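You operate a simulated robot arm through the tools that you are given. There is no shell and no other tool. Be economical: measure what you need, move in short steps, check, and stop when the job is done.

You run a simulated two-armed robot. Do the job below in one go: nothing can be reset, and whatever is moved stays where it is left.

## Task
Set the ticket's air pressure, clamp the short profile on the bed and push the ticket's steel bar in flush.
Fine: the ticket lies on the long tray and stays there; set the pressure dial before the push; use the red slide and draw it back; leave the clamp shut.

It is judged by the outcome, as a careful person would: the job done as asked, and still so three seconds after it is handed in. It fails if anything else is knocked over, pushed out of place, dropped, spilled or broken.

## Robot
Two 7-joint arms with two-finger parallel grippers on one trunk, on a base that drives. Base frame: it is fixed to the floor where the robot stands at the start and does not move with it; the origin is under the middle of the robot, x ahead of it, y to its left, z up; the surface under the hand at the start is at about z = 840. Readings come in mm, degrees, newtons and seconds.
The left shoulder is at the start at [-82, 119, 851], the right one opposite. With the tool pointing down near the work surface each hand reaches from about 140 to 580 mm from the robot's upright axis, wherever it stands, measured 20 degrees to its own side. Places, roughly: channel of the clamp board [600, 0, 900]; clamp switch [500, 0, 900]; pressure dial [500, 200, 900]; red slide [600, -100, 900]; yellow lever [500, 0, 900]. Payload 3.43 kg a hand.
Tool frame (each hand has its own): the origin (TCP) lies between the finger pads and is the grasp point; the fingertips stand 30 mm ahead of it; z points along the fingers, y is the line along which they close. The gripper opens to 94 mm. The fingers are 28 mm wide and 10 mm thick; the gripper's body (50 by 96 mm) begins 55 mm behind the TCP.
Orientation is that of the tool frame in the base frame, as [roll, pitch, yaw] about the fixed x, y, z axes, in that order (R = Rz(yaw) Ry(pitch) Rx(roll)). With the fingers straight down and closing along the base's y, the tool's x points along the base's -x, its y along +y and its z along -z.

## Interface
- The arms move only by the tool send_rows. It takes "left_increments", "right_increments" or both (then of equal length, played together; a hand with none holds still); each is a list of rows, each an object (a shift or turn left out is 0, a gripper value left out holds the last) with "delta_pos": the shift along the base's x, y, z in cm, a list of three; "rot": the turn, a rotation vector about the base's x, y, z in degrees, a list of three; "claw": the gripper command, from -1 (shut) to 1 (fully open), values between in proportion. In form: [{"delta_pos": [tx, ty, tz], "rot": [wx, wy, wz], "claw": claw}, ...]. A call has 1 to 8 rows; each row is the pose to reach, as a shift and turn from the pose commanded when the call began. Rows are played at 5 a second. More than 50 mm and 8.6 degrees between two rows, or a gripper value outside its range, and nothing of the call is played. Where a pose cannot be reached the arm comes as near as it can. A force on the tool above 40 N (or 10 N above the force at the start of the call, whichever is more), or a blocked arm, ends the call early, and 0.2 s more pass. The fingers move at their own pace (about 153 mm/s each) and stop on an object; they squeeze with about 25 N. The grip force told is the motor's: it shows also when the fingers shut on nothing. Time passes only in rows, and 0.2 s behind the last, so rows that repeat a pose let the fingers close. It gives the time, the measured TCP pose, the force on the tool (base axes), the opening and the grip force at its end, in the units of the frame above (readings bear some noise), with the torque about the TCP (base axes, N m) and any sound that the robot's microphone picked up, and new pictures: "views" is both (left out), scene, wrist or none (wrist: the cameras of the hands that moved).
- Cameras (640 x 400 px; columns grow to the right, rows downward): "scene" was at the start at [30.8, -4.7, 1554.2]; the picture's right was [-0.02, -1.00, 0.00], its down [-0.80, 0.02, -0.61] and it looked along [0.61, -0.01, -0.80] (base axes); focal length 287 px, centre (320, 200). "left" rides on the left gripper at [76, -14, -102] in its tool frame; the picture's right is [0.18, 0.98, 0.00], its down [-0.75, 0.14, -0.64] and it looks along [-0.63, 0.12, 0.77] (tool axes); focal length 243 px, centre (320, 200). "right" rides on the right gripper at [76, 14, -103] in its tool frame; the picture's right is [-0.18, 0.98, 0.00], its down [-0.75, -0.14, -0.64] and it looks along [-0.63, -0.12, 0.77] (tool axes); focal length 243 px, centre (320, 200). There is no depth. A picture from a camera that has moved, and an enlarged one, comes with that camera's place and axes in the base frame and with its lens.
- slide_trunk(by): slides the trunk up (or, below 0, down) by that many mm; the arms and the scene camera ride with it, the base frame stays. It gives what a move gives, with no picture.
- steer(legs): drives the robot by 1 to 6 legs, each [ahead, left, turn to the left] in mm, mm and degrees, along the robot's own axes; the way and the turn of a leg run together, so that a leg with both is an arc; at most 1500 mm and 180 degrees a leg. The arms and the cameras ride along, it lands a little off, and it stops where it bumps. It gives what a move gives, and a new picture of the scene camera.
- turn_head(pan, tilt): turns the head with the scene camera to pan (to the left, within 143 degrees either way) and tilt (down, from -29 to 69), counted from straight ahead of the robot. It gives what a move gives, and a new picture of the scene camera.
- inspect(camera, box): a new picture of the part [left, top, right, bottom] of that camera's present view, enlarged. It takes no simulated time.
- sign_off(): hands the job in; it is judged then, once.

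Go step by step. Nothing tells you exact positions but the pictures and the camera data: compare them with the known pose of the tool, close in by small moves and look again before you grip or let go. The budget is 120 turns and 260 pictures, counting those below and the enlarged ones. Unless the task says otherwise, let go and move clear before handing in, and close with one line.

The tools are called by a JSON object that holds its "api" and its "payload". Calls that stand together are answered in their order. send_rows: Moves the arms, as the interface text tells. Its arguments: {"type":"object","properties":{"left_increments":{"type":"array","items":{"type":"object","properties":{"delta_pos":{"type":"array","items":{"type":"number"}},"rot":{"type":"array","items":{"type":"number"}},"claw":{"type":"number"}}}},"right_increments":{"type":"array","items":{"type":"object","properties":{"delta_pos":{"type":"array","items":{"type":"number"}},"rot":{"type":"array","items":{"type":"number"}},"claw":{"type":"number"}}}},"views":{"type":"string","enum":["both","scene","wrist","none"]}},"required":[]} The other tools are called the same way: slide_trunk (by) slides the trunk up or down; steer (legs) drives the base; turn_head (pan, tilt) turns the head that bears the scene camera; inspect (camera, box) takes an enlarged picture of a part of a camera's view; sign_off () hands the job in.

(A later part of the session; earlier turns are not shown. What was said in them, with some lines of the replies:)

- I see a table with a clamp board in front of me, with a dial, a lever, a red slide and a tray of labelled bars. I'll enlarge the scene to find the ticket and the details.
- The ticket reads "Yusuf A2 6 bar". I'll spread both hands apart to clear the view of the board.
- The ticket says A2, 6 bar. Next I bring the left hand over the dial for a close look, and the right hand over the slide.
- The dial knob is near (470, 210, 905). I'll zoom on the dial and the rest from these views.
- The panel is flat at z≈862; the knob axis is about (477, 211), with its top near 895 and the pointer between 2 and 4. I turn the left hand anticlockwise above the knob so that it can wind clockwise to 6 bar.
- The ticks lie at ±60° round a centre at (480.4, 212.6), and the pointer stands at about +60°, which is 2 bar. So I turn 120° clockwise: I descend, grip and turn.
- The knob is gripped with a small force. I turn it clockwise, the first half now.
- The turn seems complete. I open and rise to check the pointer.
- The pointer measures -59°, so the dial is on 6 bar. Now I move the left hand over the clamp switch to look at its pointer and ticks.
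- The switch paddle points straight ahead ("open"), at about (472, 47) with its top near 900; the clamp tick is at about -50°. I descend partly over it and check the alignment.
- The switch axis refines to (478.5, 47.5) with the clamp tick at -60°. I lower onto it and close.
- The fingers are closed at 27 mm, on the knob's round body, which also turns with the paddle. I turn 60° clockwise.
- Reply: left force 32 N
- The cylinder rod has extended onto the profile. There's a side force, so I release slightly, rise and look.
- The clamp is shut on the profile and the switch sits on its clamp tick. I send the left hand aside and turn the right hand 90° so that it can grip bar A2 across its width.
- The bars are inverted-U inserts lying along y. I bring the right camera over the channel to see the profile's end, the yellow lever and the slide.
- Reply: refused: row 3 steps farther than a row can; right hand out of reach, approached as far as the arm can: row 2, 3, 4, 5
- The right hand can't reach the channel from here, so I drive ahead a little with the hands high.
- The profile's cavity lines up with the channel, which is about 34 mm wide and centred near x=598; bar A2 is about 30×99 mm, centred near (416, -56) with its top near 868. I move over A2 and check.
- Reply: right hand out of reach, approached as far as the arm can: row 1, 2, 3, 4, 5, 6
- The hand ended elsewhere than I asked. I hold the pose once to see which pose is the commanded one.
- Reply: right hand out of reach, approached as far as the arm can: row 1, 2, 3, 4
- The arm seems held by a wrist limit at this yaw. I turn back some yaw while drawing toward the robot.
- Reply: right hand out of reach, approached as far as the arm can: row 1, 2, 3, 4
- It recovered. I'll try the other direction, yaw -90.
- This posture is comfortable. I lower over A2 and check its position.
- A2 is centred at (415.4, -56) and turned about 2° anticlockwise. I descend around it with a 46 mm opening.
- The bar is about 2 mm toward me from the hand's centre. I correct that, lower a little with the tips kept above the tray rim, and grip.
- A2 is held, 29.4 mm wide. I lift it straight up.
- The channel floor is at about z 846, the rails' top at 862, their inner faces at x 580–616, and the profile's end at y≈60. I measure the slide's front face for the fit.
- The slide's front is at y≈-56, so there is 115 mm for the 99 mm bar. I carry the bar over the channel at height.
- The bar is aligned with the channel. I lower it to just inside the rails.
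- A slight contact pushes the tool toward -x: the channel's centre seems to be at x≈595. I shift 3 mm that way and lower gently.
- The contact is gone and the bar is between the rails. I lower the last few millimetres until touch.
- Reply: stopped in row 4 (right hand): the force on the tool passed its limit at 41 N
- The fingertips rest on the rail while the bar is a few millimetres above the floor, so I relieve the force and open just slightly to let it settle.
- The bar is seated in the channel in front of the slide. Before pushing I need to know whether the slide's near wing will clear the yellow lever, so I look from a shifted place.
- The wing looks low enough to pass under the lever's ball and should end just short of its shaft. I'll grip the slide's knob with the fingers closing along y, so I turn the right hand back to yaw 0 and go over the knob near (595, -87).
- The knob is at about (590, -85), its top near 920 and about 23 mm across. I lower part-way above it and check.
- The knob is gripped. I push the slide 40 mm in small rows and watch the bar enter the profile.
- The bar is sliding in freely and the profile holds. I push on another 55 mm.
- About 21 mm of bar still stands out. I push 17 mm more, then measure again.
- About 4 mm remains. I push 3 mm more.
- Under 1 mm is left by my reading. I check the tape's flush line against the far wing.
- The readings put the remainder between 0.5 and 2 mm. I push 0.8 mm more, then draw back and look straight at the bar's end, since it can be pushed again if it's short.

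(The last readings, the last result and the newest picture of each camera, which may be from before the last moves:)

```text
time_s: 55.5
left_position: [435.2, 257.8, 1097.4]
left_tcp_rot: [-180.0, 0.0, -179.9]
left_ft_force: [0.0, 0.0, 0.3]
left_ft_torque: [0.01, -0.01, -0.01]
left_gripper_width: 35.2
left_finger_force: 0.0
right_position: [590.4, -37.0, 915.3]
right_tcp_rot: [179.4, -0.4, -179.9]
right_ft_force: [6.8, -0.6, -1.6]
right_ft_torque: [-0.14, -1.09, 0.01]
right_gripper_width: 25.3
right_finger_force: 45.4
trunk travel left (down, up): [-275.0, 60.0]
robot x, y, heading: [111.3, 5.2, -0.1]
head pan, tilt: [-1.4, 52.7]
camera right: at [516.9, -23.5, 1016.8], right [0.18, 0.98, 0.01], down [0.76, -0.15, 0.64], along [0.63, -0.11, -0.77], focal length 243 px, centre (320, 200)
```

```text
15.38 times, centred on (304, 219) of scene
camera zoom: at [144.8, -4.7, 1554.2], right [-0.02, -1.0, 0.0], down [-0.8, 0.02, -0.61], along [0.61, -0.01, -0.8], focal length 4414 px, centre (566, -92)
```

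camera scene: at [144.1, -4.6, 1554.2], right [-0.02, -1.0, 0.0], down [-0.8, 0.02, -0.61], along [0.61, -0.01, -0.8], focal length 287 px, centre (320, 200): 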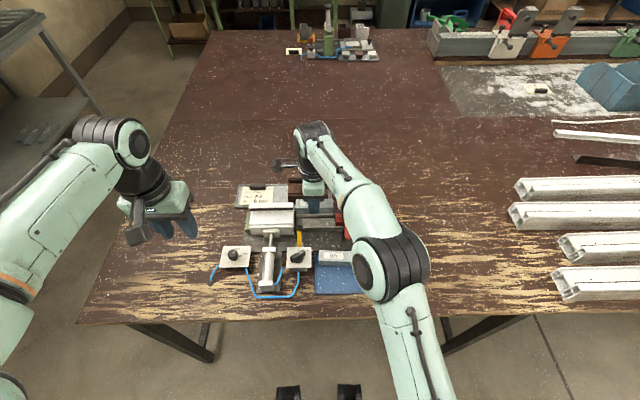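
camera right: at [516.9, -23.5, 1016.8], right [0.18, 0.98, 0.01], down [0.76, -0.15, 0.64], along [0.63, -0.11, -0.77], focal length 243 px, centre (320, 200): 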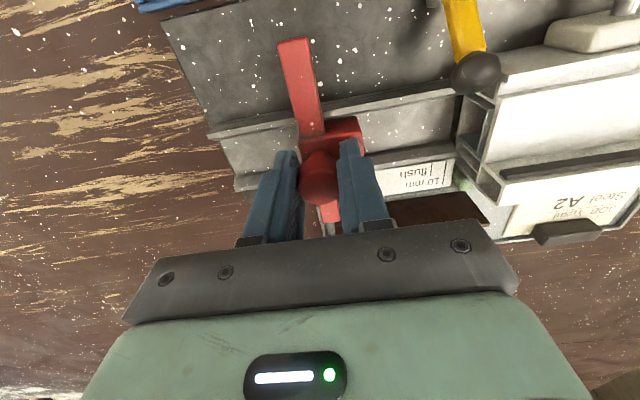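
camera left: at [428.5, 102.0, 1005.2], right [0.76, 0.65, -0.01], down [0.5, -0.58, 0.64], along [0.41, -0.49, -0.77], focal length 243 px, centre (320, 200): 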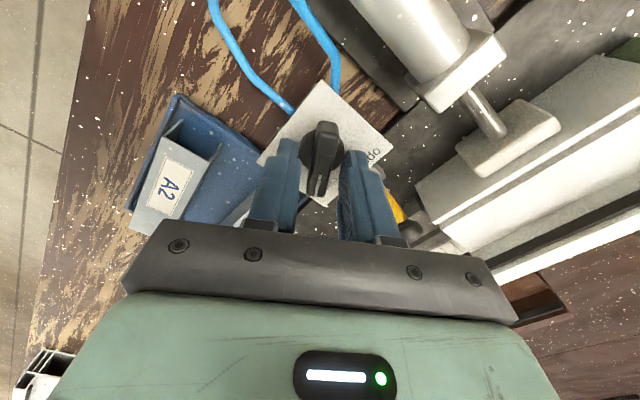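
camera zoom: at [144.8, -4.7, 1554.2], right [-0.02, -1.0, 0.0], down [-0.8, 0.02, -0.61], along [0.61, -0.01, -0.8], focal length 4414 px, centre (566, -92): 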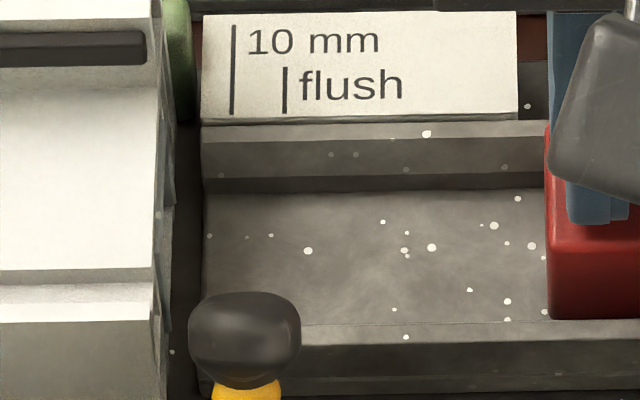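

{"api": "inspect", "payload": {"camera": "scene", "box": [300, 208, 310, 216]}}

{"api": "inspect", "payload": {"camera": "scene", "box": [300, 217, 310, 225]}}

{"api": "inspect", "payload": {"camera": "right", "box": [485, 90, 515, 115]}}

{"api": "inspect", "payload": {"camera": "right", "box": [485, 125, 515, 160]}}

```text
16.00 times, centred on (305, 212) of scene
camera zoom: at [144.8, -4.7, 1554.2], right [-0.02, -1.0, 0.0], down [-0.8, 0.02, -0.61], along [0.61, -0.01, -0.8], focal length 4591 px, centre (560, 8)
```

zoom: 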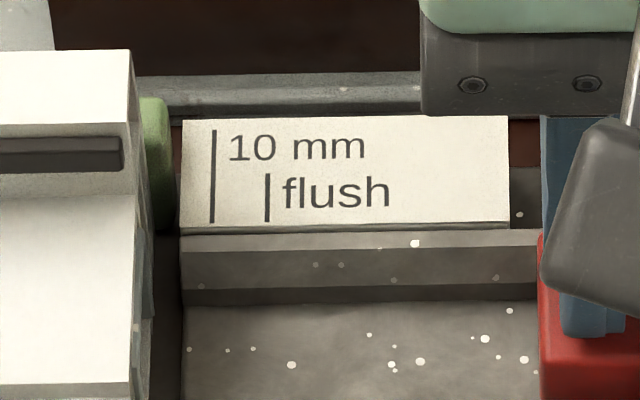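

```text
16.00 times, centred on (305, 221) of scene
camera zoom: at [144.8, -4.7, 1554.2], right [-0.02, -1.0, 0.0], down [-0.8, 0.02, -0.61], along [0.61, -0.01, -0.8], focal length 4591 px, centre (560, -136)
```

zoom: 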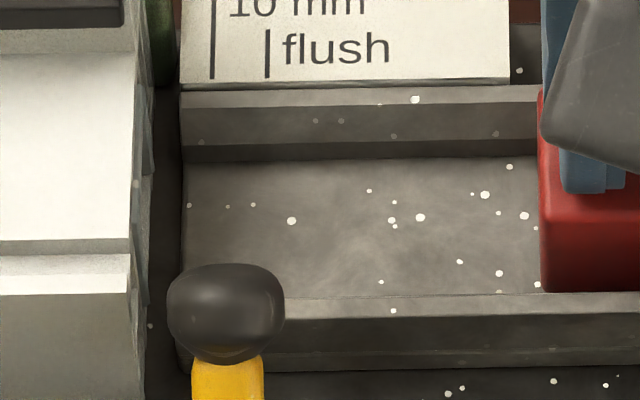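

```text
16.00 times, centred on (500, 102) of right
camera zoom: at [516.9, -23.5, 1016.8], right [0.18, 0.98, 0.01], down [0.76, -0.15, 0.64], along [0.63, -0.11, -0.77], focal length 3882 px, centre (-2560, 1760)
```

zoom: 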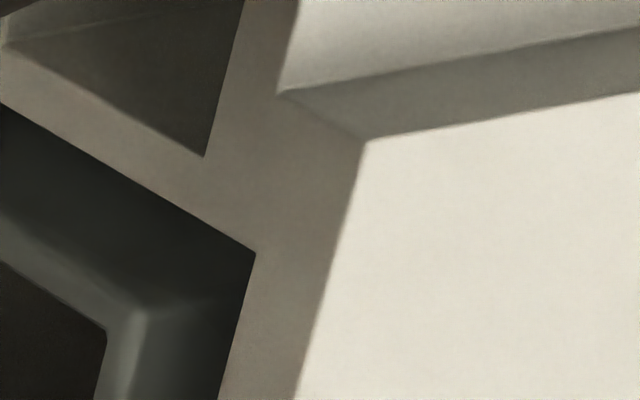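

```text
11.43 times, centred on (500, 142) of right
camera zoom: at [516.9, -23.5, 1016.8], right [0.18, 0.98, 0.01], down [0.76, -0.15, 0.64], along [0.63, -0.11, -0.77], focal length 2773 px, centre (-1737, 857)
```

zoom: 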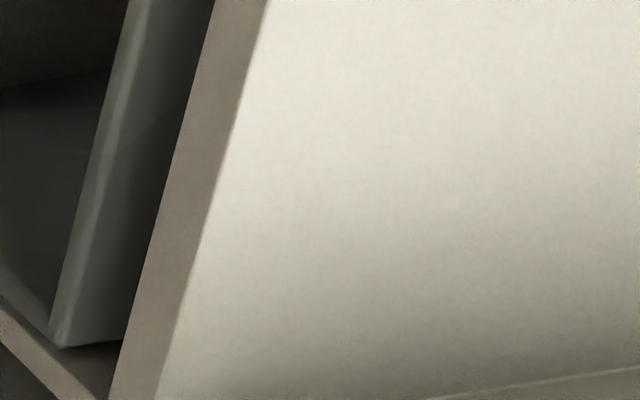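

{"api": "inspect", "payload": {"camera": "right", "box": [448, 126, 472, 144]}}

{"api": "inspect", "payload": {"camera": "right", "box": [456, 88, 486, 112]}}

```text
16.00 times, centred on (460, 135) of right
camera zoom: at [516.9, -23.5, 1016.8], right [0.18, 0.98, 0.01], down [0.76, -0.15, 0.64], along [0.63, -0.11, -0.77], focal length 3882 px, centre (-1920, 1240)
```

zoom: 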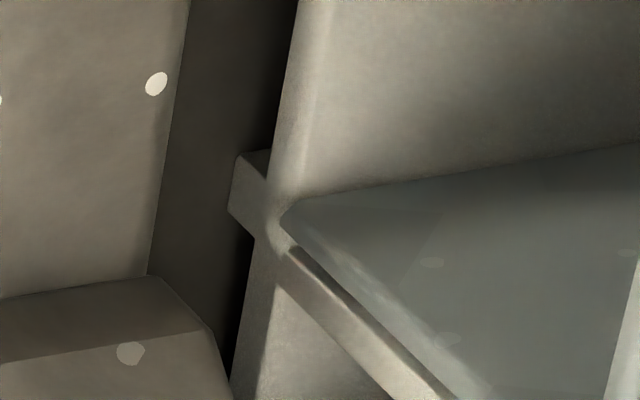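

```text
16.00 times, centred on (471, 100) of right
camera zoom: at [516.9, -23.5, 1016.8], right [0.18, 0.98, 0.01], down [0.76, -0.15, 0.64], along [0.63, -0.11, -0.77], focal length 3882 px, centre (-2096, 1800)
```

zoom: 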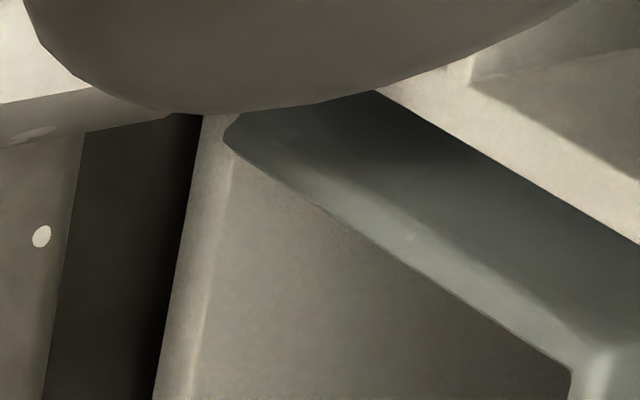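

Close up, the bar's end sits level with the profile's end face within about half a millimetre, so it is flush. I draw the slide fully back to where it began and release it.

{"api": "send_rows", "payload": {"right_increments": [{"delta_pos": [0, -1, 0], "claw": -1}, {"delta_pos": [0, -2, 0], "claw": -1}, {"delta_pos": [0, -3, 0], "claw": -1}, {"delta_pos": [0, -4, 0], "claw": -1}, {"delta_pos": [0, -4.6, 0], "claw": -1}, {"delta_pos": [0, -4.6, 0], "claw": -1}], "views": "wrist"}}

{"api": "send_rows", "payload": {"right_increments": [{"claw": -0.3}, {"claw": 0.05}, {"delta_pos": [0, 0, 3], "claw": 0.05}, {"delta_pos": [0, 0, 7], "claw": 0.05}, {"delta_pos": [-2, -3, 10], "claw": 0.05}, {"delta_pos": [-5, -6, 12], "claw": 0.05}, {"delta_pos": [-8, -9, 13], "claw": 0.05}, {"delta_pos": [-11, -12, 13], "claw": 0.05}], "views": "both"}}

{"api": "inspect", "payload": {"camera": "scene", "box": [210, 170, 380, 300]}}

{"api": "inspect", "payload": {"camera": "scene", "box": [285, 190, 365, 240]}}

```text
time_s: 56.9
left_position: [436.4, 258.7, 1098.6]
left_tcp_rot: [180.0, 0.0, 179.9]
left_ft_force: [0.5, -0.1, 0.0]
left_ft_torque: [-0.01, -0.02, -0.02]
left_gripper_width: 35.4
left_finger_force: 0.0
right_position: [591.4, -84.4, 913.9]
right_tcp_rot: [179.2, -0.4, -179.9]
right_ft_force: [6.2, -2.4, -0.3]
right_ft_torque: [-0.16, 0.34, 0.09]
right_gripper_width: 25.1
right_finger_force: 45.3
trunk travel left (down, up): [-275.0, 60.0]
robot x, y, heading: [115.3, -2.9, -0.1]
head pan, tilt: [-1.4, 52.7]
camera right: at [516.9, -70.1, 1016.9], right [0.18, 0.98, 0.01], down [0.76, -0.15, 0.64], along [0.63, -0.11, -0.77], focal length 243 px, centre (320, 200)
```

right: 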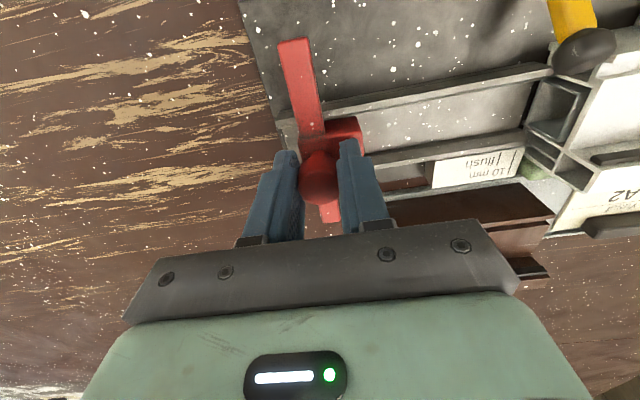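

```text
time_s: 58.7
left_position: [433.6, 257.8, 1098.8]
left_tcp_rot: [180.0, 0.0, 180.0]
left_ft_force: [0.3, 0.3, 0.1]
left_ft_torque: [0.04, -0.01, -0.01]
left_gripper_width: 35.3
left_finger_force: 0.0
right_position: [478.8, -205.3, 1044.1]
right_tcp_rot: [179.2, -0.3, -179.9]
right_ft_force: [0.2, 0.1, -0.5]
right_ft_torque: [-0.02, 0.02, -0.02]
right_gripper_width: 49.3
right_finger_force: 0.1
trunk travel left (down, up): [-275.0, 60.0]
robot x, y, heading: [113.0, 1.2, 0.0]
head pan, tilt: [-1.4, 52.7]
camera scene: at [142.7, -5.5, 1554.2], right [-0.02, -1.0, 0.0], down [-0.79, 0.02, -0.61], along [0.61, -0.01, -0.8], focal length 287 px, centre (320, 200)
camera right: at [404.3, -191.9, 1146.9], right [0.18, 0.98, 0.01], down [0.76, -0.15, 0.64], along [0.63, -0.11, -0.77], focal length 243 px, centre (320, 200)
```

scene: 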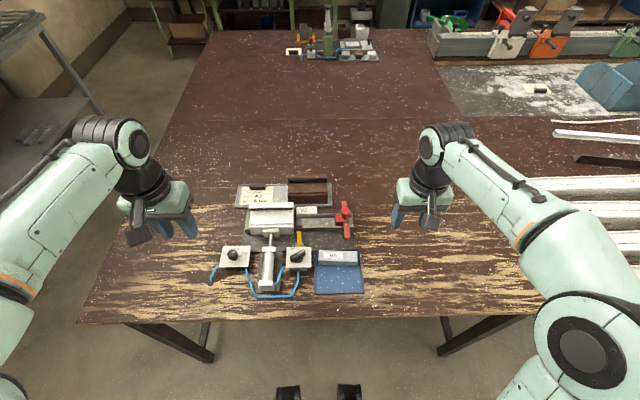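
right: 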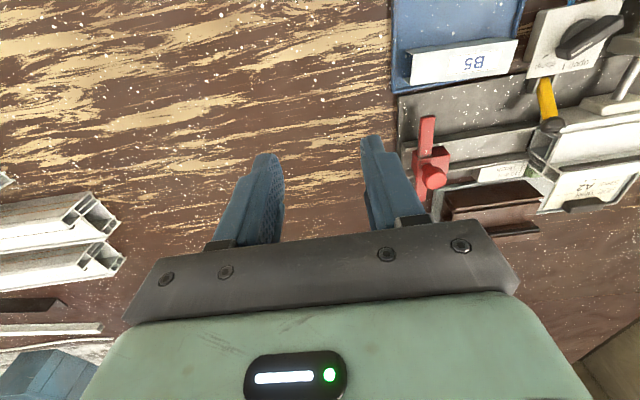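

```text
3.08 times, centred on (295, 235) of scene
camera zoom: at [142.7, -5.5, 1554.2], right [-0.02, -1.0, 0.0], down [-0.79, 0.02, -0.61], along [0.61, -0.01, -0.8], focal length 883 px, centre (397, 92)
```

zoom: 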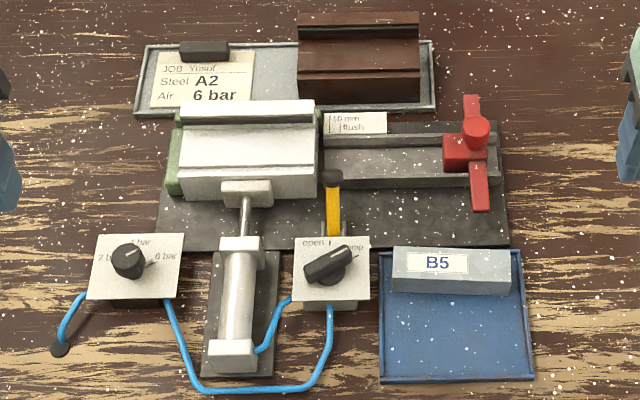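

```text
8.00 times, centred on (325, 215) of scene
camera zoom: at [142.7, -5.5, 1554.2], right [-0.02, -1.0, 0.0], down [-0.79, 0.02, -0.61], along [0.61, -0.01, -0.8], focal length 2296 px, centre (280, 80)
```

zoom: 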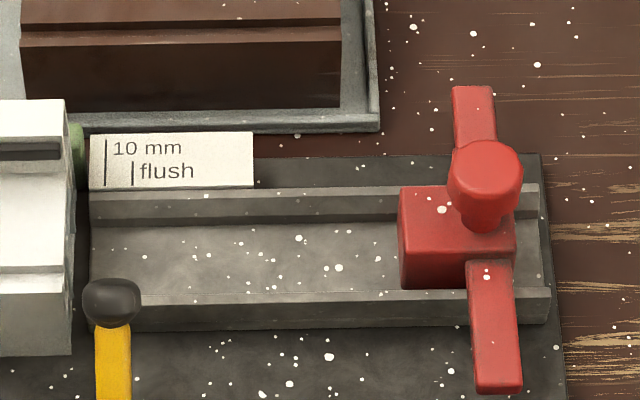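

All is in place: the clamp is shut, the slide back and the dial at 6 bar. As a last check I look at the bar's end edge-on from directly over the profile's end plane.

{"api": "send_rows", "payload": {"right_increments": [{"delta_pos": [0, 4.5, 0]}, {"delta_pos": [0, 9, 0]}, {"delta_pos": [0.5, 13.5, 0]}, {"delta_pos": [1, 18, 0]}, {"delta_pos": [1.5, 22.5, 0]}, {"delta_pos": [2, 25, 0]}, {"delta_pos": [2, 25, 0]}], "views": "wrist"}}

{"api": "inspect", "payload": {"camera": "right", "box": [290, 80, 370, 160]}}

```text
time_s: 60.3
left_position: [434.0, 258.4, 1097.5]
left_tcp_rot: [180.0, 0.0, -180.0]
left_ft_force: [-1.2, -0.6, 0.3]
left_ft_torque: [0.01, 0.04, 0.01]
left_gripper_width: 35.2
left_finger_force: 0.0
right_position: [499.2, 49.3, 1042.9]
right_tcp_rot: [179.1, -0.2, -179.9]
right_ft_force: [0.0, -0.3, -0.2]
right_ft_torque: [0.02, -0.01, 0.01]
right_gripper_width: 49.4
right_finger_force: 0.1
trunk travel left (down, up): [-275.0, 60.0]
robot x, y, heading: [111.7, 0.2, 0.0]
head pan, tilt: [-1.4, 52.7]
camera right: at [424.4, 62.2, 1147.2], right [0.18, 0.98, 0.01], down [0.76, -0.15, 0.64], along [0.63, -0.11, -0.77], focal length 243 px, centre (320, 200)
```

right: 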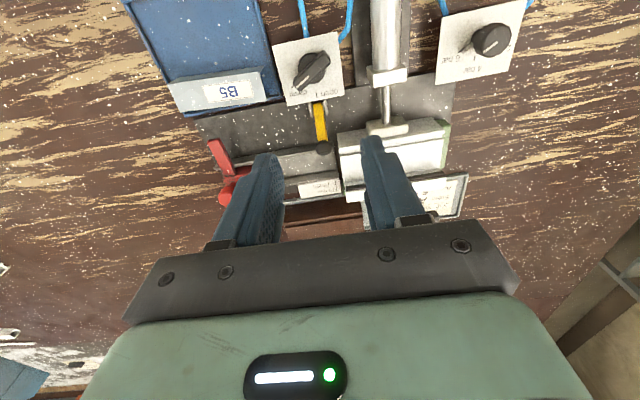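

```text
5.00 times, centred on (330, 120) of right
camera zoom: at [424.4, 62.2, 1147.2], right [0.18, 0.98, 0.01], down [0.76, -0.15, 0.64], along [0.63, -0.11, -0.77], focal length 1213 px, centre (270, 600)
```

zoom: 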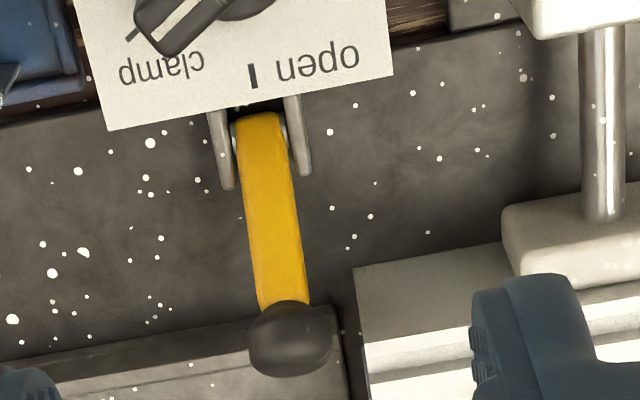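

{"api": "inspect", "payload": {"camera": "right", "box": [320, 135, 360, 200]}}

{"api": "inspect", "payload": {"camera": "right", "box": [328, 150, 352, 168]}}

```text
6.15 times, centred on (340, 168) of right
camera zoom: at [424.4, 62.2, 1147.2], right [0.18, 0.98, 0.01], down [0.76, -0.15, 0.64], along [0.63, -0.11, -0.77], focal length 1493 px, centre (197, 400)
```

zoom: 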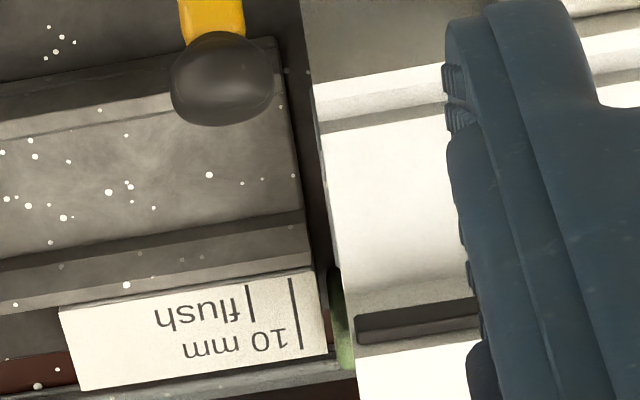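

```text
16.00 times, centred on (340, 159) of right
camera zoom: at [424.4, 62.2, 1147.2], right [0.18, 0.98, 0.01], down [0.76, -0.15, 0.64], along [0.63, -0.11, -0.77], focal length 3882 px, centre (0, 856)
```

zoom: 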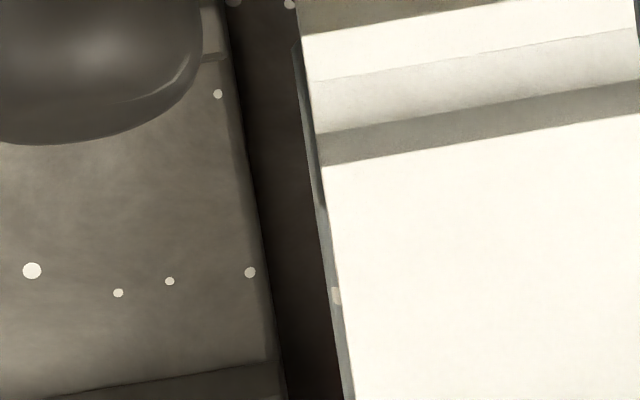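

Edge-on, a sliver of the bar about 1 mm wide still stands out of the profile. I return to the knob to push that last millimetre.

{"api": "send_rows", "payload": {"right_increments": [{"delta_pos": [2, -4, 0], "claw": 0.05}, {"delta_pos": [4, -8, 0], "claw": 0.05}, {"delta_pos": [7, -11, 0], "claw": 0.05}, {"delta_pos": [9, -13, -2], "claw": 0.05}, {"delta_pos": [9, -13, -6], "claw": 0.05}, {"delta_pos": [9, -13, -8], "claw": 0.05}, {"delta_pos": [9, -13, -8], "claw": 0.05}], "views": "wrist"}}

```text
time_s: 61.9
left_position: [434.9, 259.1, 1098.9]
left_tcp_rot: [-180.0, 0.0, 179.9]
left_ft_force: [0.6, 0.1, 0.2]
left_ft_torque: [0.01, 0.0, -0.03]
left_gripper_width: 35.1
left_finger_force: 0.0
right_position: [590.1, -83.0, 962.3]
right_tcp_rot: [179.2, -0.3, 180.0]
right_ft_force: [-1.1, 0.1, 0.5]
right_ft_torque: [0.02, -0.04, -0.01]
right_gripper_width: 49.5
right_finger_force: 0.0
trunk travel left (down, up): [-275.0, 60.0]
robot x, y, heading: [111.1, -0.5, 0.1]
head pan, tilt: [-1.4, 52.7]
camera right: at [515.1, -69.6, 1065.1], right [0.18, 0.98, 0.01], down [0.76, -0.15, 0.64], along [0.63, -0.11, -0.77], focal length 243 px, centre (320, 200)
```

right: 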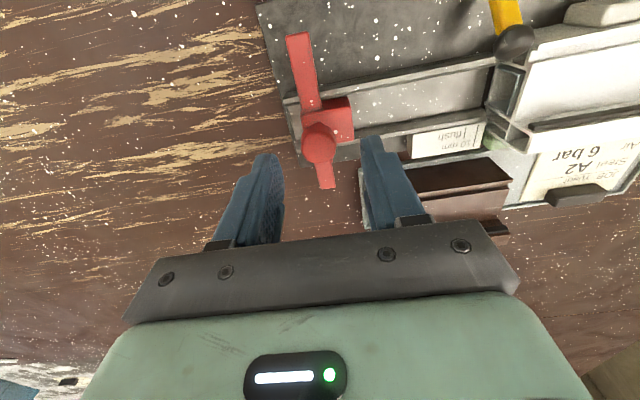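

{"api": "send_rows", "payload": {"right_increments": [{"delta_pos": [0, 0, -3], "claw": 0.05}, {"delta_pos": [0, 0, -5], "claw": 0.05}, {"delta_pos": [0, 0, -5], "claw": -0.3}, {"delta_pos": [0, 0, -5], "claw": -1}, {"delta_pos": [0, 0, -5], "claw": -1}], "views": "none"}}

{"api": "send_rows", "payload": {"right_increments": [{"delta_pos": [0, 0.8, 0], "claw": -1}, {"delta_pos": [0, 1.8, 0], "claw": -1}, {"delta_pos": [0, 2.8, 0], "claw": -1}, {"delta_pos": [0, 3.8, 0], "claw": -1}, {"delta_pos": [0, 4.8, 0], "claw": -1}, {"delta_pos": [0, 5.8, 0], "claw": -1}, {"delta_pos": [0, 6.5, 0], "claw": -1}, {"delta_pos": [0, 7.0, 0], "claw": -1}], "views": "none"}}

{"api": "send_rows", "payload": {"right_increments": [{"delta_pos": [0, 0.8, 0], "claw": -1}, {"delta_pos": [0, 1.6, 0], "claw": -1}, {"delta_pos": [0, 2.4, 0], "claw": -1}, {"delta_pos": [0, 3.2, 0], "claw": -1}, {"delta_pos": [0, 3.9, 0], "claw": -1}, {"delta_pos": [0, 4.4, 0], "claw": -1}, {"delta_pos": [0, 4.55, 0], "claw": -1}, {"delta_pos": [0, 4.55, 0], "claw": -1}], "views": "none"}}

{"api": "inspect", "payload": {"camera": "scene", "box": [292, 212, 316, 230]}}

{"api": "inspect", "payload": {"camera": "right", "box": [340, 80, 390, 150]}}

```text
time_s: 63.1
left_position: [434.4, 259.2, 1098.7]
left_tcp_rot: [-180.0, -0.1, 180.0]
left_ft_force: [0.9, 0.4, -0.1]
left_ft_torque: [0.02, 0.01, 0.0]
left_gripper_width: 35.7
left_finger_force: 0.1
right_position: [591.1, -84.6, 913.4]
right_tcp_rot: [179.2, -0.3, 180.0]
right_ft_force: [-0.1, -1.3, -2.3]
right_ft_torque: [-0.15, -0.43, -0.06]
right_gripper_width: 25.2
right_finger_force: 45.2
trunk travel left (down, up): [-275.0, 60.0]
robot x, y, heading: [112.2, 1.4, -0.1]
head pan, tilt: [-1.4, 52.7]
```

```text
time_s: 64.9
left_position: [434.2, 258.4, 1098.7]
left_tcp_rot: [180.0, -0.1, 179.9]
left_ft_force: [-0.1, -0.5, 0.1]
left_ft_torque: [-0.02, 0.04, 0.02]
left_gripper_width: 35.4
left_finger_force: 0.1
right_position: [591.1, -12.7, 911.7]
right_tcp_rot: [179.3, -0.3, -179.9]
right_ft_force: [-3.8, -1.0, -6.3]
right_ft_torque: [-0.1, -0.52, 0.02]
right_gripper_width: 24.8
right_finger_force: 44.7
trunk travel left (down, up): [-275.0, 60.0]
robot x, y, heading: [115.9, -0.4, 0.2]
head pan, tilt: [-1.4, 52.7]
```

```text
time_s: 66.7
left_position: [436.1, 257.5, 1098.5]
left_tcp_rot: [180.0, 0.0, -180.0]
left_ft_force: [-0.8, -0.2, 0.6]
left_ft_torque: [0.02, 0.0, 0.02]
left_gripper_width: 35.3
left_finger_force: 0.1
right_position: [589.8, 31.7, 913.3]
right_tcp_rot: [179.2, -0.4, 180.0]
right_ft_force: [-1.9, -0.5, -13.0]
right_ft_torque: [-0.12, 1.2, -0.06]
right_gripper_width: 25.2
right_finger_force: 45.4
trunk travel left (down, up): [-275.0, 60.0]
robot x, y, heading: [112.5, 1.5, -0.1]
head pan, tilt: [-1.4, 52.7]
```

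```text
16.00 times, centred on (304, 221) of scene
camera zoom: at [144.9, -4.8, 1554.2], right [-0.02, -1.0, 0.0], down [-0.8, 0.02, -0.61], along [0.61, -0.01, -0.8], focal length 4591 px, centre (576, -136)
```

zoom: 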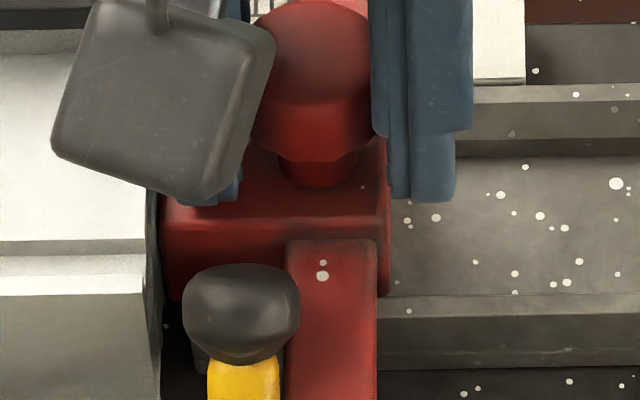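

```text
5.71 times, centred on (365, 115) of right
camera zoom: at [516.3, 45.8, 1016.7], right [0.18, 0.98, 0.01], down [0.76, -0.15, 0.63], along [0.63, -0.11, -0.77], focal length 1386 px, centre (63, 686)
```

zoom: 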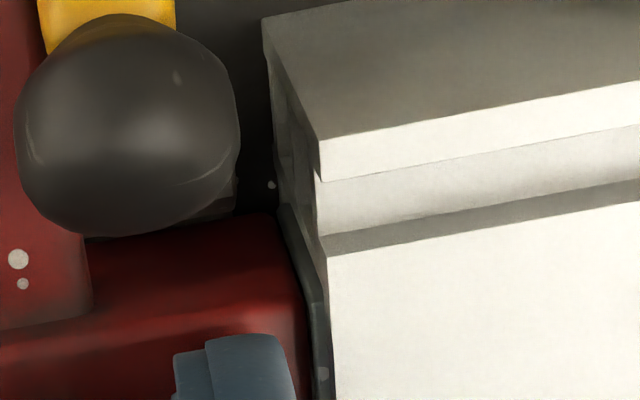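

By the fixed marks the slide is still about 0.7 mm short of its last spot, so I add 1.2 mm and compare.

{"api": "send_rows", "payload": {"right_increments": [{"delta_pos": [0, 0.06, 0], "claw": -1}, {"delta_pos": [0, 0.12, 0], "claw": -1}, {"delta_pos": [0, 0.12, 0], "claw": -1}], "views": "none"}}

{"api": "inspect", "payload": {"camera": "scene", "box": [292, 212, 316, 230]}}

```text
time_s: 67.5
left_position: [435.4, 258.4, 1098.3]
left_tcp_rot: [-179.9, 0.1, -180.0]
left_ft_force: [0.6, 0.2, 0.1]
left_ft_torque: [-0.02, 0.01, 0.01]
left_gripper_width: 35.3
left_finger_force: 0.1
right_position: [591.0, 32.4, 913.1]
right_tcp_rot: [179.2, -0.3, 180.0]
right_ft_force: [-3.7, -3.7, -12.3]
right_ft_torque: [-0.2, 0.3, -0.02]
right_gripper_width: 25.3
right_finger_force: 45.3
trunk travel left (down, up): [-275.0, 60.0]
robot x, y, heading: [112.4, 3.3, 0.1]
head pan, tilt: [-1.4, 52.7]
```

```text
16.00 times, centred on (304, 221) of scene
camera zoom: at [144.3, -5.2, 1554.2], right [-0.02, -1.0, 0.0], down [-0.8, 0.02, -0.61], along [0.61, -0.01, -0.8], focal length 4591 px, centre (576, -136)
```

zoom: 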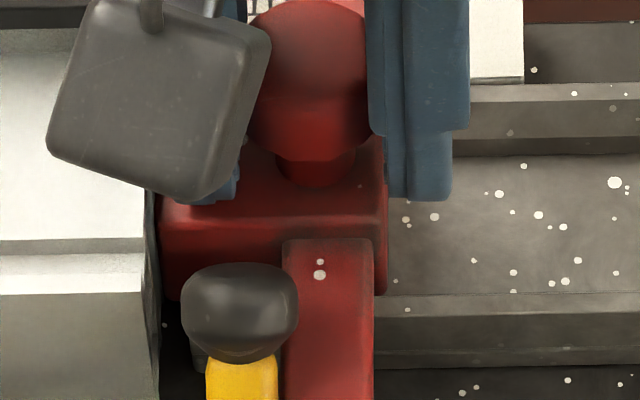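

The scene camera shifted too and there's about 4 N of resistance, which hints at a stop. I add 1 mm more and watch force against motion.

{"api": "send_rows", "payload": {"right_increments": [{"delta_pos": [0, 0.05, 0], "claw": -1}, {"delta_pos": [0, 0.1, 0], "claw": -1}, {"delta_pos": [0, 0.1, 0], "claw": -1}, {"delta_pos": [0, 0.1, 0], "claw": -1}], "views": "none"}}

{"api": "inspect", "payload": {"camera": "scene", "box": [292, 212, 316, 230]}}

{"api": "inspect", "payload": {"camera": "right", "box": [270, 40, 390, 150]}}

```text
time_s: 68.5
left_position: [434.6, 258.2, 1098.9]
left_tcp_rot: [179.8, -0.1, 180.0]
left_ft_force: [-0.2, -0.4, 0.6]
left_ft_torque: [-0.03, 0.0, -0.01]
left_gripper_width: 35.4
left_finger_force: 0.0
right_position: [589.7, 33.8, 913.7]
right_tcp_rot: [179.2, -0.4, -180.0]
right_ft_force: [-9.6, -12.1, -12.8]
right_ft_torque: [-0.33, -0.26, -0.03]
right_gripper_width: 25.3
right_finger_force: 44.9
trunk travel left (down, up): [-275.0, 60.0]
robot x, y, heading: [115.9, 2.5, 0.0]
head pan, tilt: [-1.4, 52.7]
```

```text
16.00 times, centred on (304, 221) of scene
camera zoom: at [143.5, -6.3, 1554.2], right [-0.02, -1.0, 0.0], down [-0.8, 0.02, -0.61], along [0.61, -0.01, -0.8], focal length 4591 px, centre (576, -136)
```

zoom: 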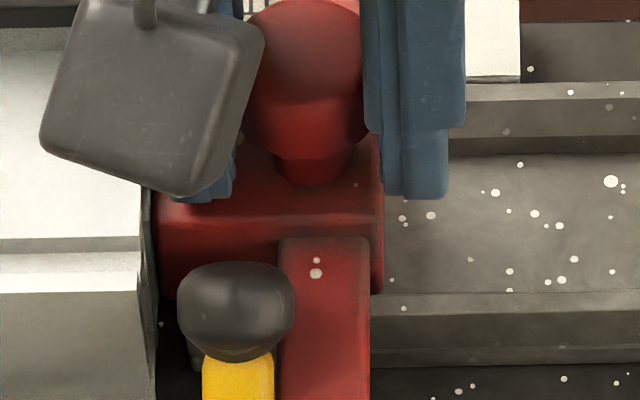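

```text
3.64 times, centred on (330, 95) of right
camera zoom: at [516.4, 46.4, 1016.8], right [0.18, 0.98, 0.01], down [0.76, -0.15, 0.63], along [0.63, -0.11, -0.77], focal length 882 px, centre (284, 582)
```

zoom: 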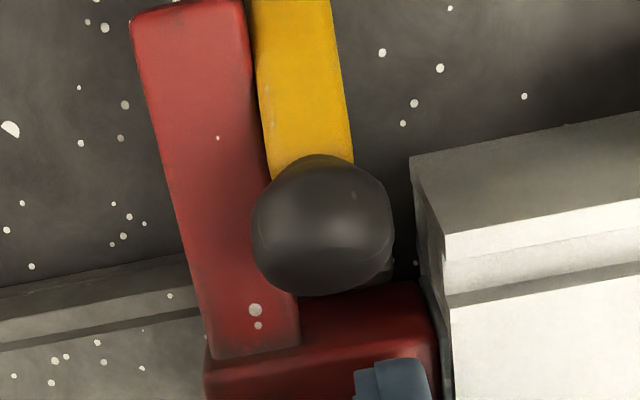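

It is a hard stop: 12 N with almost no motion. I zoom to see whether the wing meets the lever or the block meets the profile.

{"api": "inspect", "payload": {"camera": "right", "box": [305, 35, 340, 80]}}

{"api": "inspect", "payload": {"camera": "right", "box": [360, 110, 384, 140]}}

{"api": "inspect", "payload": {"camera": "scene", "box": [296, 224, 320, 244]}}

```text
8.89 times, centred on (322, 58) of right
camera zoom: at [516.4, 46.4, 1016.8], right [0.18, 0.98, 0.01], down [0.76, -0.15, 0.63], along [0.63, -0.11, -0.77], focal length 2157 px, centre (298, 1467)
```

zoom: 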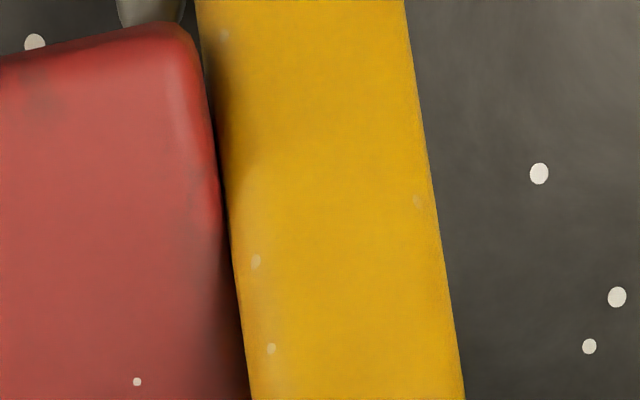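

```text
13.33 times, centred on (372, 125) of right
camera zoom: at [516.4, 46.4, 1016.8], right [0.18, 0.98, 0.01], down [0.76, -0.15, 0.63], along [0.63, -0.11, -0.77], focal length 3235 px, centre (-373, 1200)
```

zoom: 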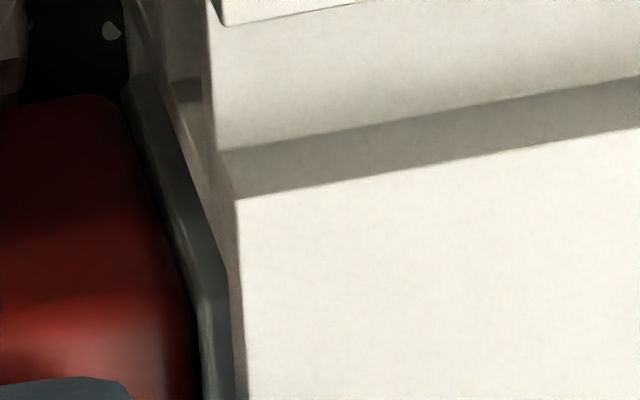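

```text
16.00 times, centred on (308, 234) of scene
camera zoom: at [143.5, -6.3, 1554.2], right [-0.02, -1.0, 0.0], down [-0.8, 0.02, -0.61], along [0.61, -0.01, -0.8], focal length 4591 px, centre (512, -344)
```

zoom: 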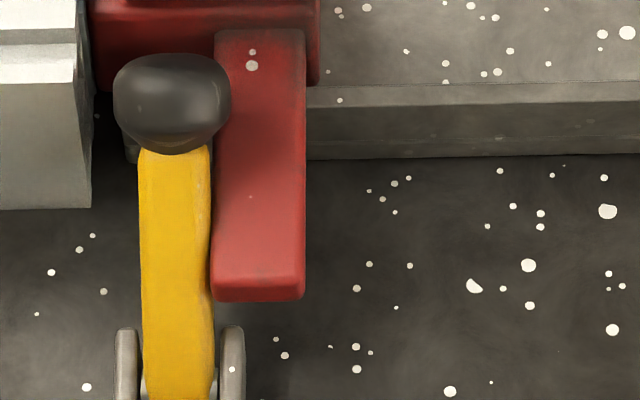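

The wing rests against the lever with only a hair of bar left. I relax, compare the tape line, then draw back and look again.

{"api": "inspect", "payload": {"camera": "scene", "box": [296, 204, 312, 216]}}

{"api": "send_rows", "payload": {"right_increments": [{"delta_pos": [0, -0.5, 0], "claw": -1}, {"delta_pos": [0, -2, 0], "claw": -1}, {"delta_pos": [0, -3.5, 0], "claw": -1}, {"delta_pos": [0, -5, 0], "claw": -1}, {"delta_pos": [0, -6.5, 0], "claw": -1}, {"delta_pos": [0, -7, 0], "claw": -1}, {"delta_pos": [0, -7, 0], "claw": -1}], "views": "none"}}

{"api": "inspect", "payload": {"camera": "right", "box": [456, 88, 486, 112]}}

{"api": "inspect", "payload": {"camera": "right", "box": [448, 126, 472, 144]}}

{"api": "inspect", "payload": {"camera": "right", "box": [480, 80, 530, 170]}}

```text
16.00 times, centred on (304, 210) of scene
camera zoom: at [143.5, -6.3, 1554.2], right [-0.02, -1.0, 0.0], down [-0.8, 0.02, -0.61], along [0.61, -0.01, -0.8], focal length 4591 px, centre (576, 40)
```

zoom: 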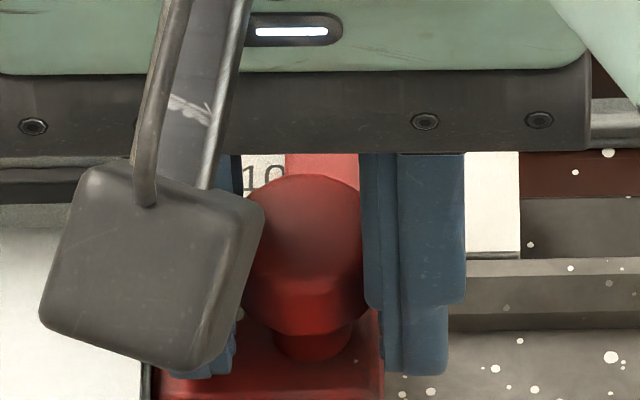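

```text
time_s: 70.1
left_position: [434.7, 259.1, 1097.7]
left_tcp_rot: [180.0, 0.0, -180.0]
left_ft_force: [-0.4, 0.4, -0.2]
left_ft_torque: [0.04, 0.01, 0.0]
left_gripper_width: 35.2
left_finger_force: 0.0
right_position: [591.7, -35.2, 913.8]
right_tcp_rot: [179.1, -0.2, 180.0]
right_ft_force: [-7.4, -0.3, -8.0]
right_ft_torque: [-0.09, 0.7, 0.03]
right_gripper_width: 25.4
right_finger_force: 45.4
trunk travel left (down, up): [-275.0, 60.0]
robot x, y, heading: [118.5, 1.0, 0.1]
head pan, tilt: [-1.4, 52.7]
```

```text
16.00 times, centred on (471, 100) of right
camera zoom: at [516.2, -21.4, 1016.8], right [0.18, 0.98, 0.01], down [0.76, -0.15, 0.64], along [0.63, -0.11, -0.77], focal length 3882 px, centre (-2096, 1800)
```

zoom: 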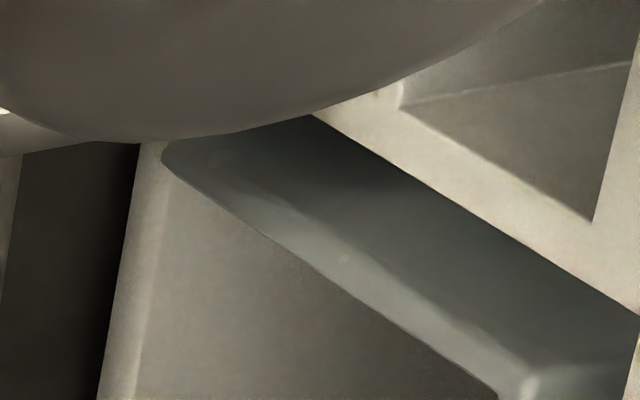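

```text
16.00 times, centred on (460, 135) of right
camera zoom: at [516.2, -21.4, 1016.8], right [0.18, 0.98, 0.01], down [0.76, -0.15, 0.64], along [0.63, -0.11, -0.77], focal length 3882 px, centre (-1920, 1240)
```

zoom: 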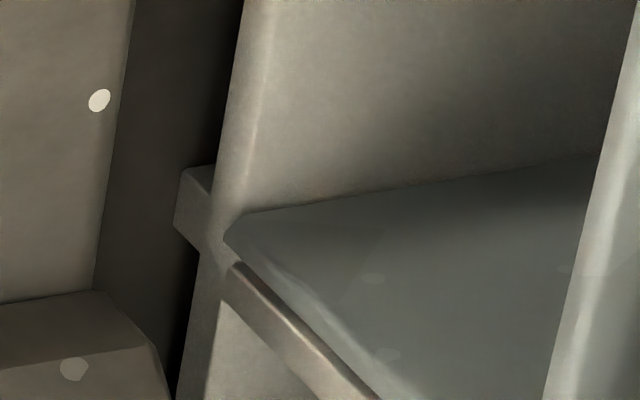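

```text
4.44 times, centred on (505, 125) of right
camera zoom: at [516.2, -21.4, 1016.8], right [0.18, 0.98, 0.01], down [0.76, -0.15, 0.64], along [0.63, -0.11, -0.77], focal length 1078 px, centre (-502, 533)
```

zoom: 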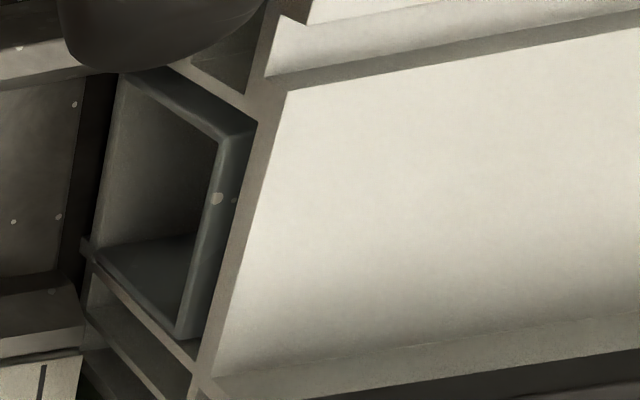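

The bar's foot now meets the profile's floor edge within about 0.3 mm, so it's flush as far as the slide goes. I draw the slide fully back, release, and take one edge-on look.

{"api": "send_rows", "payload": {"right_increments": [{"delta_pos": [0, -1, 0], "claw": -1}, {"delta_pos": [0, -2, 0], "claw": -1}, {"delta_pos": [0, -3, 0], "claw": -1}, {"delta_pos": [0, -4, 0], "claw": -1}, {"delta_pos": [0, -4.8, 0], "claw": -1}, {"delta_pos": [0, -4.8, 0], "claw": -1}, {"delta_pos": [0, -4.8, 0], "claw": -0.3}, {"delta_pos": [0, -4.8, 0], "claw": 0.05}], "views": "none"}}

{"api": "send_rows", "payload": {"right_increments": [{"delta_pos": [0, 0, 4], "claw": 0.05}, {"delta_pos": [0, 0, 8], "claw": 0.05}, {"delta_pos": [-2, 2, 12], "claw": 0.05}, {"delta_pos": [-5, 5, 13], "claw": 0.05}, {"delta_pos": [-8, 9, 13], "claw": 0.05}, {"delta_pos": [-9, 13, 13], "claw": 0.05}, {"delta_pos": [-9, 13, 13], "claw": 0.05}], "views": "none"}}

{"api": "inspect", "payload": {"camera": "right", "box": [328, 150, 352, 168]}}

{"api": "inspect", "payload": {"camera": "right", "box": [328, 130, 352, 148]}}

```text
time_s: 71.9
left_position: [434.1, 258.4, 1099.3]
left_tcp_rot: [180.0, -0.1, 180.0]
left_ft_force: [0.1, -0.5, 0.6]
left_ft_torque: [-0.01, 0.0, 0.02]
left_gripper_width: 35.2
left_finger_force: 0.2
right_position: [590.5, -83.2, 914.9]
right_tcp_rot: [179.2, -0.2, 180.0]
right_ft_force: [0.3, -0.1, -0.1]
right_ft_torque: [-0.01, -0.02, 0.01]
right_gripper_width: 49.0
right_finger_force: 0.1
trunk travel left (down, up): [-275.0, 60.0]
robot x, y, heading: [113.0, 2.0, 0.0]
head pan, tilt: [-1.4, 52.7]
```

```text
time_s: 73.5
left_position: [435.4, 257.1, 1098.2]
left_tcp_rot: [180.0, -0.1, -180.0]
left_ft_force: [0.2, -0.9, -0.9]
left_ft_torque: [0.01, 0.03, 0.03]
left_gripper_width: 35.4
left_finger_force: 0.0
right_position: [499.6, 49.0, 1046.8]
right_tcp_rot: [179.2, -0.3, 180.0]
right_ft_force: [-0.2, -0.5, 0.3]
right_ft_torque: [-0.01, -0.03, -0.02]
right_gripper_width: 49.5
right_finger_force: 0.0
trunk travel left (down, up): [-275.0, 60.0]
robot x, y, heading: [113.7, 0.9, -0.0]
head pan, tilt: [-1.4, 52.7]
```

```text
16.00 times, centred on (340, 159) of right
camera zoom: at [425.4, 62.3, 1149.6], right [0.18, 0.98, 0.01], down [0.76, -0.15, 0.64], along [0.63, -0.11, -0.77], focal length 3882 px, centre (0, 856)
```

zoom: 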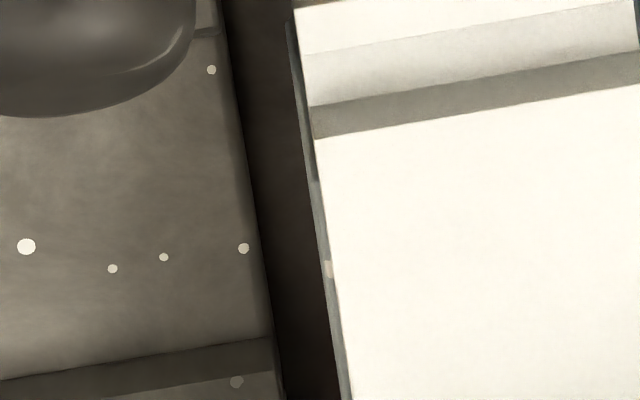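

```text
16.00 times, centred on (340, 139) of right
camera zoom: at [425.4, 62.3, 1149.6], right [0.18, 0.98, 0.01], down [0.76, -0.15, 0.64], along [0.63, -0.11, -0.77], focal length 3882 px, centre (0, 1176)
```

zoom: 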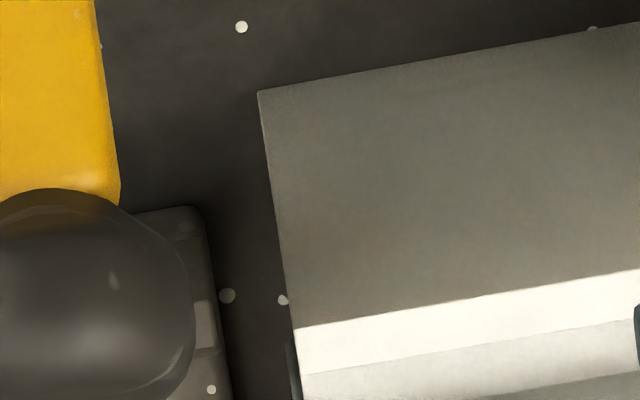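

The sliver left is about half a millimetre, flush to the eye, and the slide has reached its end of travel. I move the right hand clear and take a last look.

{"api": "send_rows", "payload": {"right_increments": [{"delta_pos": [-1, -4.5, 1]}, {"delta_pos": [-2, -9, 2]}, {"delta_pos": [-4, -13.5, 3]}, {"delta_pos": [-6, -18, 4]}, {"delta_pos": [-8, -22, 5]}, {"delta_pos": [-8, -25, 5]}, {"delta_pos": [-8, -25, 5]}], "views": "scene"}}

{"api": "inspect", "payload": {"camera": "scene", "box": [210, 170, 380, 300]}}

```text
refused: row 3 steps farther than a row can; nothing moved
```

```text
3.08 times, centred on (295, 235) of scene
camera zoom: at [143.8, -5.5, 1554.2], right [-0.02, -1.0, 0.0], down [-0.8, 0.02, -0.61], along [0.61, -0.01, -0.8], focal length 883 px, centre (397, 92)
```

zoom: 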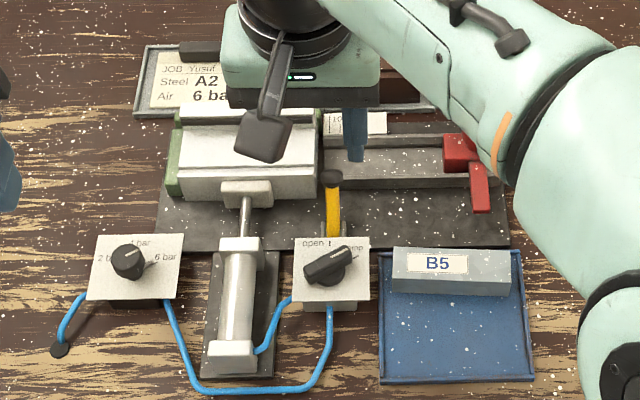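

The step was too long for one row, so I go back in smaller ones.

{"api": "send_rows", "payload": {"right_increments": [{"delta_pos": [-1, -3.5, 0.5]}, {"delta_pos": [-2, -7, 1]}, {"delta_pos": [-3, -10.5, 1.5]}, {"delta_pos": [-4, -14, 2]}, {"delta_pos": [-5, -17.5, 2.5]}, {"delta_pos": [-6, -21, 3]}, {"delta_pos": [-7, -24.5, 3.5]}, {"delta_pos": [-7, -24.5, 3.5]}], "views": "none"}}

{"api": "inspect", "payload": {"camera": "scene", "box": [210, 170, 380, 300]}}

```text
time_s: 75.3
left_position: [434.8, 259.0, 1098.4]
left_tcp_rot: [-180.0, 0.0, 180.0]
left_ft_force: [-0.4, 0.6, -0.9]
left_ft_torque: [-0.04, 0.0, 0.02]
left_gripper_width: 35.4
left_finger_force: 0.1
right_position: [429.8, -196.2, 1079.3]
right_tcp_rot: [179.2, -0.3, -180.0]
right_ft_force: [0.2, 0.1, 1.1]
right_ft_torque: [-0.01, -0.02, 0.01]
right_gripper_width: 49.3
right_finger_force: 0.1
trunk travel left (down, up): [-275.0, 60.0]
robot x, y, heading: [111.2, -0.1, 0.0]
head pan, tilt: [-1.4, 52.7]
```

```text
3.08 times, centred on (295, 235) of scene
camera zoom: at [144.2, -4.3, 1554.2], right [-0.02, -1.0, 0.0], down [-0.8, 0.02, -0.61], along [0.61, -0.01, -0.8], focal length 883 px, centre (397, 92)
```

zoom: 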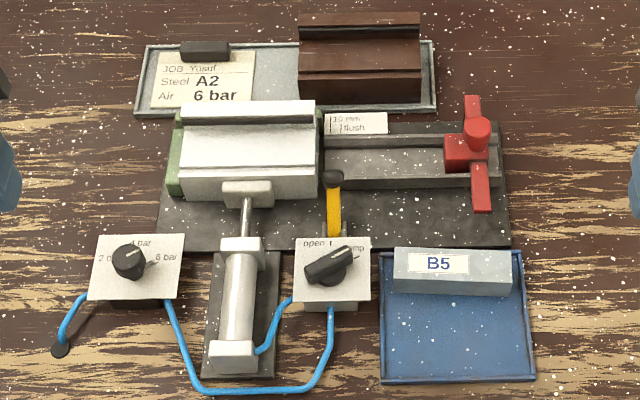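

The dial is at 6 bar, the clamp is shut, bar A2 is in flush, the slide is drawn back and the ticket hasn't moved. I hand it in.

{"api": "sign_off", "payload": {}}

```text
The job is handed in.
```

I set the dial to 6 bar, clamped the short profile and pushed bar A2 in with the red slide. I then drew the slide back and left the clamp shut and the ticket on the long tray. The bar is flush to within about half a millimetre: on the last push the slide's wing stopped against the yellow lever, which did not appear to move.
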